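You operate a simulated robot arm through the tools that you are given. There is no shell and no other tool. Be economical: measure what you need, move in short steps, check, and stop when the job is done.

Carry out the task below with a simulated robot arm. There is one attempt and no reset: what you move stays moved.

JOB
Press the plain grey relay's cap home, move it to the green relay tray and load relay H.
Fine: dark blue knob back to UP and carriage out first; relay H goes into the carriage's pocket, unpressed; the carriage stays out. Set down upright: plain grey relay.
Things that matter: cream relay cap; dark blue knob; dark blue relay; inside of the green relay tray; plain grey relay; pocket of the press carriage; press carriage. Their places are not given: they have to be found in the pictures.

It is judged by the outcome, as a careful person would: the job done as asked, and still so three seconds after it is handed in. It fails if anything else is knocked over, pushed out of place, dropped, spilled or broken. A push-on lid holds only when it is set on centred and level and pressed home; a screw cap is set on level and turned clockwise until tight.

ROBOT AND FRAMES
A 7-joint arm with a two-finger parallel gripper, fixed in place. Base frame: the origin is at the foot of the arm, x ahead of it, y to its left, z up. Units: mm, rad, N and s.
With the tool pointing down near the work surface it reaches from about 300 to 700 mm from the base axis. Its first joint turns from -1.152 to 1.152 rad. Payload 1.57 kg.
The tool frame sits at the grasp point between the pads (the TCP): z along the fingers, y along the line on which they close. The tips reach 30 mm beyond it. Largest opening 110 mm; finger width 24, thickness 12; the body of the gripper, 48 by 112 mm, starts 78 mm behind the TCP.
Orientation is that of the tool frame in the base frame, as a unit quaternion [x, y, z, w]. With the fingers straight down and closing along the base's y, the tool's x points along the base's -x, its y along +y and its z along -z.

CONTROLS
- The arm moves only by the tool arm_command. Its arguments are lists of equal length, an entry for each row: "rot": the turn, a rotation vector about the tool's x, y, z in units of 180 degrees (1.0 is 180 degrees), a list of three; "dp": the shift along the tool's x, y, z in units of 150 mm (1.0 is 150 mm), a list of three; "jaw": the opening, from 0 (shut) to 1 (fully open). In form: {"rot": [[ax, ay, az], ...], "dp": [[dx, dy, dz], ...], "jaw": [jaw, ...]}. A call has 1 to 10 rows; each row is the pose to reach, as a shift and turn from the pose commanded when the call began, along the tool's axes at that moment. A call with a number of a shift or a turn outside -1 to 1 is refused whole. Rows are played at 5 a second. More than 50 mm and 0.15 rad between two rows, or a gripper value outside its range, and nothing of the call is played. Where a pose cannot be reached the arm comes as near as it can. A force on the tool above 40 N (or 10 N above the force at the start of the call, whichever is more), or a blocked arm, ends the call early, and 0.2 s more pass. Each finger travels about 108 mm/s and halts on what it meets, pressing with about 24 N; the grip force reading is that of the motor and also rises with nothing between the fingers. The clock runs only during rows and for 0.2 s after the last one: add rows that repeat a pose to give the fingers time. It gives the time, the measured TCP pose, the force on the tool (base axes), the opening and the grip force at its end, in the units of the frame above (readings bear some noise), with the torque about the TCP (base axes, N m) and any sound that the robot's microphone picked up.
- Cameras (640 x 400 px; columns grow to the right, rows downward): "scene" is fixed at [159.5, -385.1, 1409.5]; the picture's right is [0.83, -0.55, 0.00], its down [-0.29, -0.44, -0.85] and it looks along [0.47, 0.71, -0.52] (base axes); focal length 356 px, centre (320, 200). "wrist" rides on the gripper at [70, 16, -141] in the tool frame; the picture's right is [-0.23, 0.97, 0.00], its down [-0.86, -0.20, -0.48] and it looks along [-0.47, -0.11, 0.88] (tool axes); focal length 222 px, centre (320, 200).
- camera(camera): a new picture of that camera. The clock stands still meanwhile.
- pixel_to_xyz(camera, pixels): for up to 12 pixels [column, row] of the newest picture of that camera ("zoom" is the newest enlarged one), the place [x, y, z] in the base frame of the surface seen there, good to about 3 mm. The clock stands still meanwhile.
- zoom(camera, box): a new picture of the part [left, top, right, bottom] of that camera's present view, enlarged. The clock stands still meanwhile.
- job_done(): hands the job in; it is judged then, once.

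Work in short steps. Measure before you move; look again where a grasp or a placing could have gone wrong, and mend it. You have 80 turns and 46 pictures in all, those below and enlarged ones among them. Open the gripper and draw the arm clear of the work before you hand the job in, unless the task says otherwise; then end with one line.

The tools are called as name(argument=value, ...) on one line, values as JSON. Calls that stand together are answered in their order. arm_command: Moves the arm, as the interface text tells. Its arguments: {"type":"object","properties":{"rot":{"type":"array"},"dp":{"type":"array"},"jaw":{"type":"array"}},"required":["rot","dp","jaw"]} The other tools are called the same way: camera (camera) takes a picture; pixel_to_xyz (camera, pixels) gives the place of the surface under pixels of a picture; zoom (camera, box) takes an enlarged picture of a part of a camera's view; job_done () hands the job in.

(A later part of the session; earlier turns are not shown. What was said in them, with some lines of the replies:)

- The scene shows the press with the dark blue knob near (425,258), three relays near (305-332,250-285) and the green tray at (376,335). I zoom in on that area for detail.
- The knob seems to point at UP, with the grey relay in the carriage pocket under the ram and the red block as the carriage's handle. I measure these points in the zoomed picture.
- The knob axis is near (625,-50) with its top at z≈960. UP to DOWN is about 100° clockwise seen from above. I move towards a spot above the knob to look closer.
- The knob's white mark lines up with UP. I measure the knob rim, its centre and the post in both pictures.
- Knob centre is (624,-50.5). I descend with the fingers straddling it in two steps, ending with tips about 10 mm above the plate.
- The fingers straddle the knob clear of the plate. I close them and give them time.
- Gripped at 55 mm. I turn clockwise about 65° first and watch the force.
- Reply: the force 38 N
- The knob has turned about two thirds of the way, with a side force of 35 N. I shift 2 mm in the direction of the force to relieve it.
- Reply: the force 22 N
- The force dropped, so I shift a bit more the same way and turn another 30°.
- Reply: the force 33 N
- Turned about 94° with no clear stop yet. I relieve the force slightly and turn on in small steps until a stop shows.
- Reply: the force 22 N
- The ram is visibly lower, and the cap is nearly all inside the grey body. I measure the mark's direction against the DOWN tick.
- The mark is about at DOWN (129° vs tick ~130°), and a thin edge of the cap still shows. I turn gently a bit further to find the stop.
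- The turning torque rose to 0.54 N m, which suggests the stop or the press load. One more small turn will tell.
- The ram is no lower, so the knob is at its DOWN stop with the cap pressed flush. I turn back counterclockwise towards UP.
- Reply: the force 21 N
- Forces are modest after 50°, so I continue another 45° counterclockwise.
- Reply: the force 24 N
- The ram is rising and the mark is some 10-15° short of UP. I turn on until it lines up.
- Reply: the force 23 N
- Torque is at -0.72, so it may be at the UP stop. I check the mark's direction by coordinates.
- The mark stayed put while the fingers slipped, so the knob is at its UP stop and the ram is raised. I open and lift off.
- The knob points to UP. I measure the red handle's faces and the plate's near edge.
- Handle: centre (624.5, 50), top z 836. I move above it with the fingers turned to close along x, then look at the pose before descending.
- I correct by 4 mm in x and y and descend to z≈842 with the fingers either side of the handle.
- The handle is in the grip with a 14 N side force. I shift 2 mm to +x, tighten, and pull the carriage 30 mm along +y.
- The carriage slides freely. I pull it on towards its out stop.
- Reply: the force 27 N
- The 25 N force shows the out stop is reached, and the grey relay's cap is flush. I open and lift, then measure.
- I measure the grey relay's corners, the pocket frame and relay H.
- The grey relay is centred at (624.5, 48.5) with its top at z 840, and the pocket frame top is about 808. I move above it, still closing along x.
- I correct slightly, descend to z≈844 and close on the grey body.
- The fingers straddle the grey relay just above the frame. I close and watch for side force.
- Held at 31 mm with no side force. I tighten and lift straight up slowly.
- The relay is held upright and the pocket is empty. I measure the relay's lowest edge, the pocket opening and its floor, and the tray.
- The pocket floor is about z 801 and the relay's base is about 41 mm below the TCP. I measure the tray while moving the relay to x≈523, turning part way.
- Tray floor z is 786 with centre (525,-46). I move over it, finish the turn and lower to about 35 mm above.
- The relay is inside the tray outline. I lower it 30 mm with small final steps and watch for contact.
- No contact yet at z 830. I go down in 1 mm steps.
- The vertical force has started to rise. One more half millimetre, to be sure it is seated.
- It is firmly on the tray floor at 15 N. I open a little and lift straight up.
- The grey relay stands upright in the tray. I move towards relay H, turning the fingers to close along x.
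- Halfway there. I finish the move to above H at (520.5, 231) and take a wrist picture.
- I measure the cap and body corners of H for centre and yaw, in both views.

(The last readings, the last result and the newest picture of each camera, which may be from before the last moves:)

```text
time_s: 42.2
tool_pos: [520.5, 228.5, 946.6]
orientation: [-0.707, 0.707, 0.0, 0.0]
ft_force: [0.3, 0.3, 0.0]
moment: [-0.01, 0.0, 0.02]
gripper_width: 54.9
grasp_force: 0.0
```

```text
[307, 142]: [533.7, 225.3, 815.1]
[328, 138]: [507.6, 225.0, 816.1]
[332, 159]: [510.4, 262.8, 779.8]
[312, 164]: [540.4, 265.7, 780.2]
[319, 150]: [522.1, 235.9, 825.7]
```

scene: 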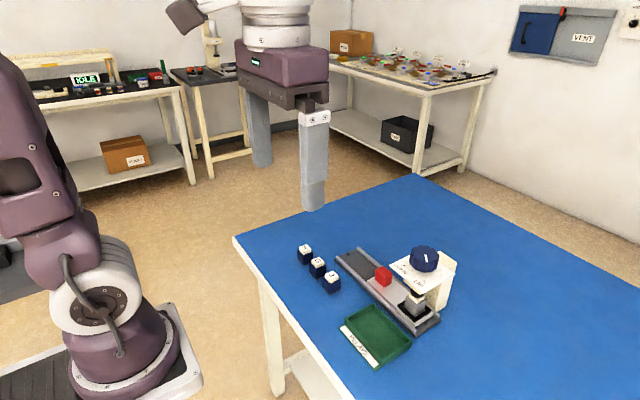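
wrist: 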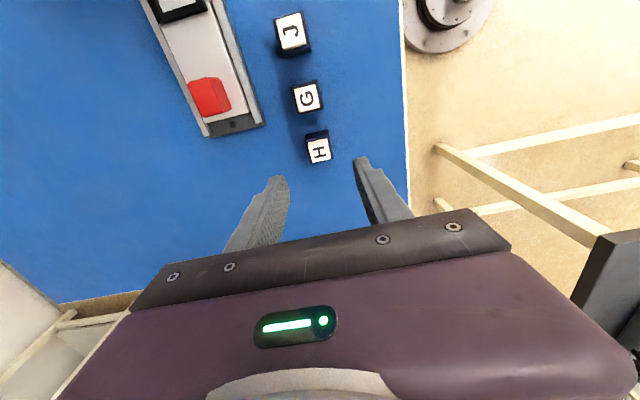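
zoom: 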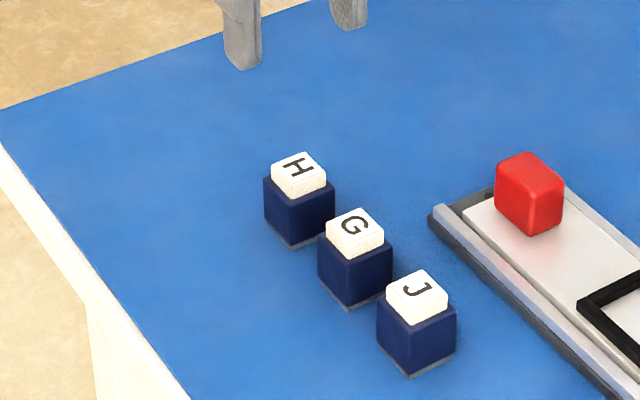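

H's centre is (521.3, 232.5), axis-aligned, body top z≈815. I descend to z≈824, tips well above the table and on the body only.

arm_command(rot=[[0, 0, 0], [0, 0, 0], [0, 0, 0], [0, 0, 0], [0, 0, 0]], dp=[[-0.024, -0.004, 0.3], [-0.024, -0.004, 0.55], [-0.024, -0.004, 0.7], [-0.024, -0.004, 0.817], [-0.024, -0.004, 0.817]], jaw=[0.5, 0.5, 0.5, 0.5, 0.5])

zoom(camera="scene", box=[275, 220, 355, 300])

```text
time_s: 43.4
tool_pos: [521.6, 233.2, 827.6]
orientation: [0.707, -0.707, 0.001, -0.001]
ft_force: [0.6, 0.2, 0.2]
moment: [-0.01, 0.0, -0.02]
gripper_width: 54.9
grasp_force: 0.1
```

```text
5.00 times, centred on (315, 260) of scene
```

zoom: 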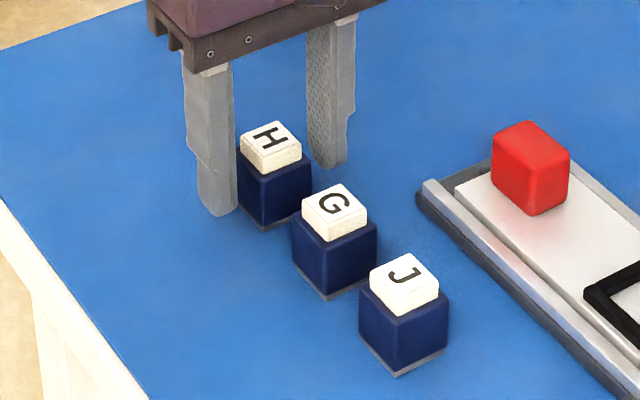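

H is between the fingers. I go 1.5 mm lower and close.

arm_command(rot=[[0, 0, 0], [0, 0, 0], [0, 0, 0], [0, 0, 0], [0, 0, 0]], dp=[[0, 0, 0.01], [0, 0, 0.01], [0, 0, 0.01], [0, 0, 0.01], [0, 0, 0.01]], jaw=[0.4, 0.3, 0.2, 0.18, 0.15])

```text
time_s: 44.6
tool_pos: [521.8, 233.3, 824.9]
orientation: [-0.707, 0.708, 0.0, 0.0]
ft_force: [-0.1, 0.1, -0.3]
moment: [-0.04, 0.0, 0.01]
gripper_width: 31.0
grasp_force: 24.6
```

Held at 31 mm. I lift straight up 100 mm and check that the cap stayed on.

arm_command(rot=[[0, 0, 0], [0, 0, 0], [0, 0, 0], [0, 0, 0], [0, 0, 0]], dp=[[0, 0, -0.05], [0, 0, -0.15], [0, 0, -0.3], [0, 0, -0.5], [0, 0, -0.7]], jaw=[0.15, 0.15, 0.15, 0.15, 0.15])

zoom(camera="scene", box=[275, 190, 395, 310])

```text
time_s: 45.8
tool_pos: [522.3, 233.9, 929.7]
orientation: [0.707, -0.707, 0.0, 0.0]
ft_force: [0.0, -0.4, 0.3]
moment: [0.03, 0.04, 0.03]
gripper_width: 31.4
grasp_force: 24.1
```

```text
3.33 times, centred on (335, 250) of scene
```

zoom: 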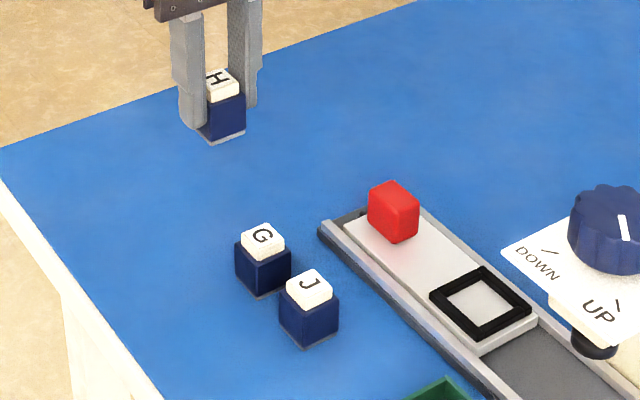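

H is held upright with its cap on. I re-measure the empty pocket's frame, all four outer and inner edges.

pixel_to_xyz(camera="zoom", pixels=[[433, 297], [482, 270], [527, 308], [481, 335], [457, 283], [505, 289], [504, 321], [457, 316], [480, 302], [447, 297], [482, 329], [516, 307]])

zoom(camera="scene", box=[405, 260, 445, 300])

```text
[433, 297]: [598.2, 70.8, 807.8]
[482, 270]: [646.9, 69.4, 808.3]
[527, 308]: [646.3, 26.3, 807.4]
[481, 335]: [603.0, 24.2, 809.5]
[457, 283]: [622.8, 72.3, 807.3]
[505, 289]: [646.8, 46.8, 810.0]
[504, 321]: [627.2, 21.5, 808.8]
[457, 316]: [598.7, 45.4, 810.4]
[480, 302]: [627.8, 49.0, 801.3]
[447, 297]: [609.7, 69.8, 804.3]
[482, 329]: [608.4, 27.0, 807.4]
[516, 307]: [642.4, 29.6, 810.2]
```

```text
10.00 times, centred on (425, 280) of scene
```

zoom: 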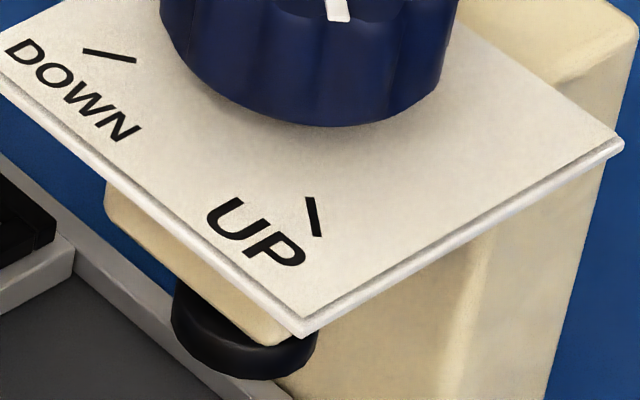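

Pocket centre is (623.3, 47.2). I carry H there at height in two moves.

arm_command(rot=[[0, 0, 0], [0, 0, 0], [0, 0, 0], [0, 0, 0], [0, 0, 0], [0, 0, 0]], dp=[[0.15, -0.11, 0], [0.3, -0.22, 0], [0.45, -0.34, 0], [0.6, -0.45, 0], [0.75, -0.56, 0], [0.9, -0.67, 0]], jaw=[0.15, 0.15, 0.15, 0.15, 0.15, 0.15])

arm_command(rot=[[0, 0, 0], [0, 0, 0], [0, 0, 0], [0, 0, 0], [0, 0, 0]], dp=[[0.17, -0.003, 0], [0.34, -0.003, 0], [0.34, -0.003, 0.15], [0.34, -0.003, 0.3], [0.34, -0.003, 0.3]], jaw=[0.15, 0.15, 0.15, 0.15, 0.15])

zoom(camera="scene", box=[350, 230, 420, 300])

```text
time_s: 47.2
tool_pos: [621.8, 96.4, 925.8]
orientation: [-0.707, 0.707, 0.0, 0.0]
ft_force: [-0.2, 0.3, -1.3]
moment: [0.02, 0.03, 0.03]
gripper_width: 31.2
grasp_force: 23.7
```

```text
time_s: 48.4
tool_pos: [622.4, 46.7, 883.6]
orientation: [-0.707, 0.707, 0.0, 0.0]
ft_force: [0.8, 0.7, -0.8]
moment: [-0.01, 0.02, -0.01]
gripper_width: 31.2
grasp_force: 23.9
```

```text
5.71 times, centred on (385, 265) of scene
```

zoom: 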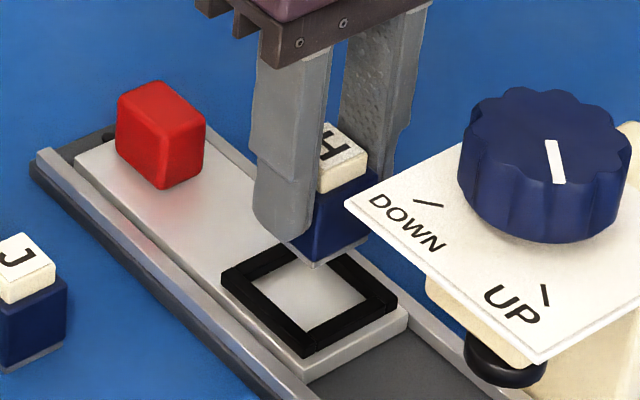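

H hangs above the pocket. I lower it to just above the frame and look before inserting.

arm_command(rot=[[0, 0, 0], [0, 0, 0], [0, 0, 0], [0, 0, 0]], dp=[[0, -0.005, 0.08], [0, -0.005, 0.15], [0, -0.005, 0.2], [0, -0.005, 0.2]], jaw=[0.15, 0.15, 0.15, 0.15])

zoom(camera="scene", box=[365, 250, 415, 300])

```text
time_s: 49.4
tool_pos: [623.2, 47.5, 854.9]
orientation: [-0.707, 0.707, 0.0, -0.001]
ft_force: [0.3, 0.9, -0.7]
moment: [-0.01, -0.01, -0.01]
gripper_width: 30.9
grasp_force: 24.0
```

```text
8.00 times, centred on (390, 275) of scene
```

zoom: 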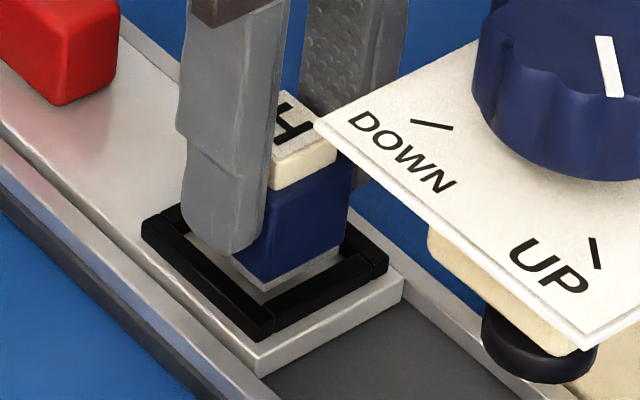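

It is lined up over the opening. I lower in small steps, watching for early contact.

arm_command(rot=[[0, 0, 0], [0, 0, 0], [0, 0, 0], [0, 0, 0], [0, 0, 0]], dp=[[0, 0, 0.015], [0, 0, 0.03], [0, 0, 0.045], [0, 0, 0.06], [0, 0, 0.06]], jaw=[0.15, 0.15, 0.15, 0.15, 0.15])

zoom(camera="scene", box=[365, 250, 415, 300])

```text
time_s: 50.6
tool_pos: [621.8, 47.3, 845.7]
orientation: [-0.707, 0.707, -0.001, 0.0]
ft_force: [-4.5, -0.5, 18.3]
moment: [0.04, 0.15, 0.01]
gripper_width: 31.1
grasp_force: 23.7
```

```text
8.00 times, centred on (390, 275) of scene
```

zoom: 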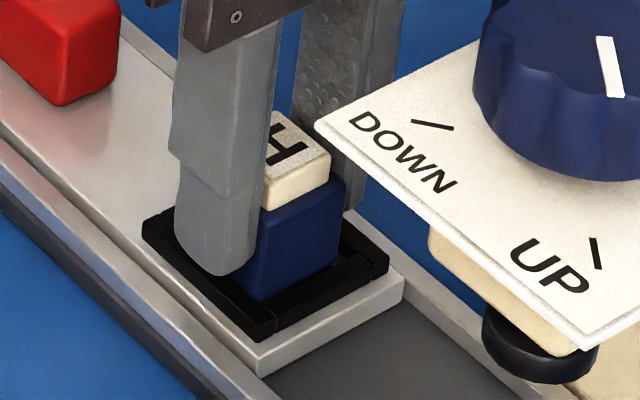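

There is 18 N of contact about 3 mm above the expected seat, with a small -x push. I raise slightly, shift 1 mm to -x and try again.

arm_command(rot=[[0, 0, 0], [0, 0, 0], [0, 0, 0], [0, 0, 0]], dp=[[0, 0, -0.01], [0, 0.007, -0.01], [0, 0.007, 0], [0, 0.007, 0.005]], jaw=[0.15, 0.15, 0.15, 0.15])

```text
time_s: 51.6
tool_pos: [621.2, 46.7, 844.2]
orientation: [-0.707, 0.707, -0.001, 0.0]
ft_force: [1.1, 0.9, 18.3]
moment: [0.02, -0.05, -0.02]
gripper_width: 31.2
grasp_force: 24.3
```

Now 18 N purely vertical, with no side force or moment, which suggests it is on the floor. I check the heights in a picture.

zoom(camera="scene", box=[372, 255, 408, 295])

pixel_to_xyz(camera="zoom", pixels=[[280, 100], [330, 130], [300, 160], [320, 240], [330, 280], [370, 300], [400, 180], [420, 300]])

```text
10.00 times, centred on (390, 275) of scene
```

zoom: 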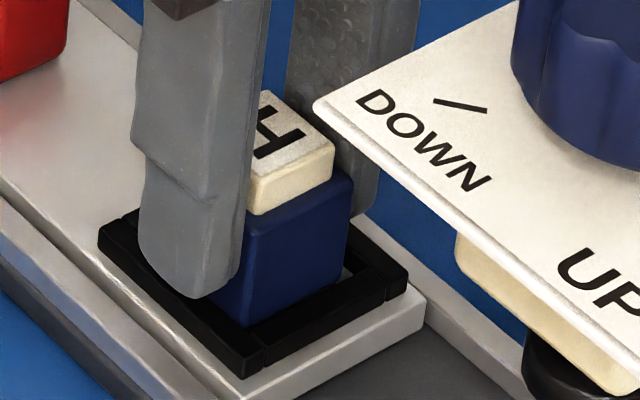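

```text
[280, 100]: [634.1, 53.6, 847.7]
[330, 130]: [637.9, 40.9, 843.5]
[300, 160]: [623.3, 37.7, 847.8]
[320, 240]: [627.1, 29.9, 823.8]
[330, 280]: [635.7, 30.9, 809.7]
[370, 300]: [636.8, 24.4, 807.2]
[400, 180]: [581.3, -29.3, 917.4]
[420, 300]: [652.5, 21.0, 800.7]
```

The base is hidden inside the frame and H looks level. I ease off slightly and open the fingers a little, then check it is seated.

arm_command(rot=[[0, 0, 0], [0, 0, 0], [0, 0, 0]], dp=[[0, 0, -0.004], [0, 0, -0.004], [0, 0, -0.004]], jaw=[0.15, 0.32, 0.36])

zoom(camera="scene", box=[372, 255, 408, 295])

pixel_to_xyz(camera="zoom", pixels=[[280, 100], [320, 130], [300, 150], [265, 120], [320, 240]])

```text
time_s: 52.4
tool_pos: [621.3, 46.6, 844.4]
orientation: [-0.707, 0.707, 0.001, -0.001]
ft_force: [-0.2, 0.7, -0.1]
moment: [-0.02, -0.01, 0.01]
gripper_width: 39.8
grasp_force: 0.1
```

```text
10.00 times, centred on (390, 275) of scene
```

zoom: 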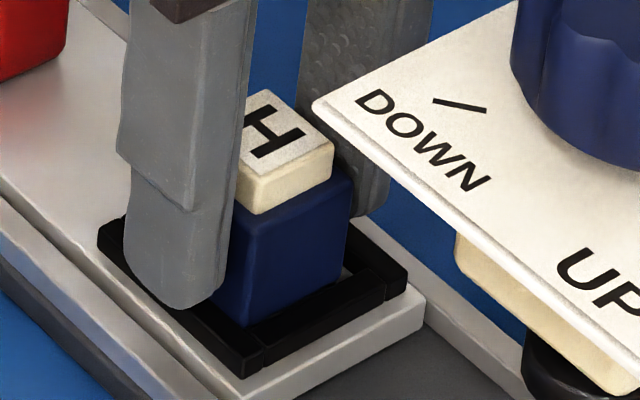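

```text
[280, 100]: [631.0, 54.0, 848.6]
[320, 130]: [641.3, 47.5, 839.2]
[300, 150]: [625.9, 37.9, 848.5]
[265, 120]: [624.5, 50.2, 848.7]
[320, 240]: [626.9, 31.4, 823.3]
```

H didn't move on release, and it stands level. I lift straight up and take pictures to confirm.

arm_command(rot=[[0, 0, 0], [0, 0, 0], [0, 0, 0], [0, 0, 0], [0, 0, 0]], dp=[[0, 0, 0], [0, 0, -0.1], [0, 0, -0.3], [0, 0, -0.6], [0, 0, -0.9]], jaw=[0.42, 0.42, 0.42, 0.42, 0.42])

arm_command(rot=[[0, 0, 0], [0, 0, 0], [0, 0, 0], [0, 0, 0]], dp=[[-0.1, 0.2, -0.2], [-0.2, 0.4, -0.4], [-0.3, 0.6, -0.6], [-0.4, 0.8, -0.8]], jaw=[0.42, 0.42, 0.42, 0.42])

zoom(camera="scene", box=[365, 245, 415, 295])

zoom(camera="scene", box=[290, 220, 470, 375])

```text
time_s: 53.6
tool_pos: [622.7, 46.0, 980.9]
orientation: [0.708, -0.706, 0.0, -0.001]
ft_force: [0.7, 0.5, -0.5]
moment: [-0.02, -0.01, -0.02]
gripper_width: 45.9
grasp_force: 0.0
```

```text
time_s: 54.6
tool_pos: [502.6, 108.4, 1102.4]
orientation: [-0.706, 0.708, 0.0, 0.0]
ft_force: [-0.5, -0.3, 0.6]
moment: [-0.02, -0.02, 0.0]
gripper_width: 46.1
grasp_force: 0.0
```

```text
8.00 times, centred on (390, 270) of scene
```

zoom: 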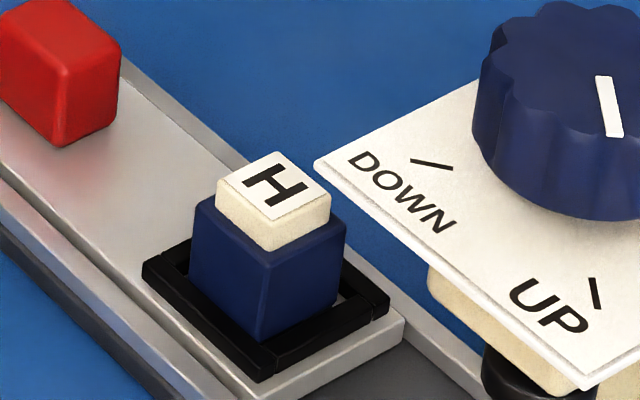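

```text
2.58 times, centred on (380, 298) of scene
```

zoom: 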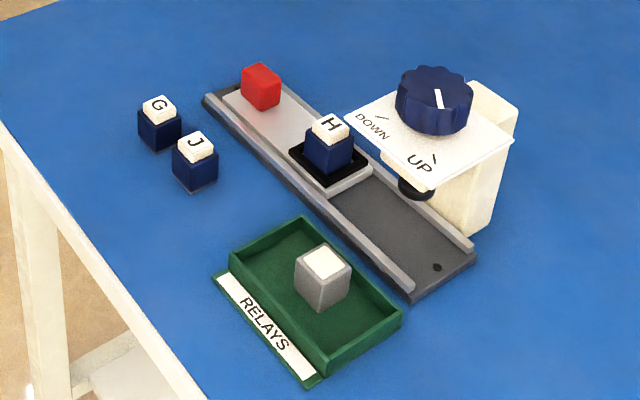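

H sits level inside the pocket frame with its cap unpressed. The grey relay stands upright in the tray, the knob points at UP, the carriage is out, and the arm is clear. I hand in.

job_done()

```text
The job is handed in.
```

The job is handed in: the grey relay's cap is pressed home and it stands upright in the green tray, the knob is back at UP, the carriage is out, and relay H is in its pocket unpressed.
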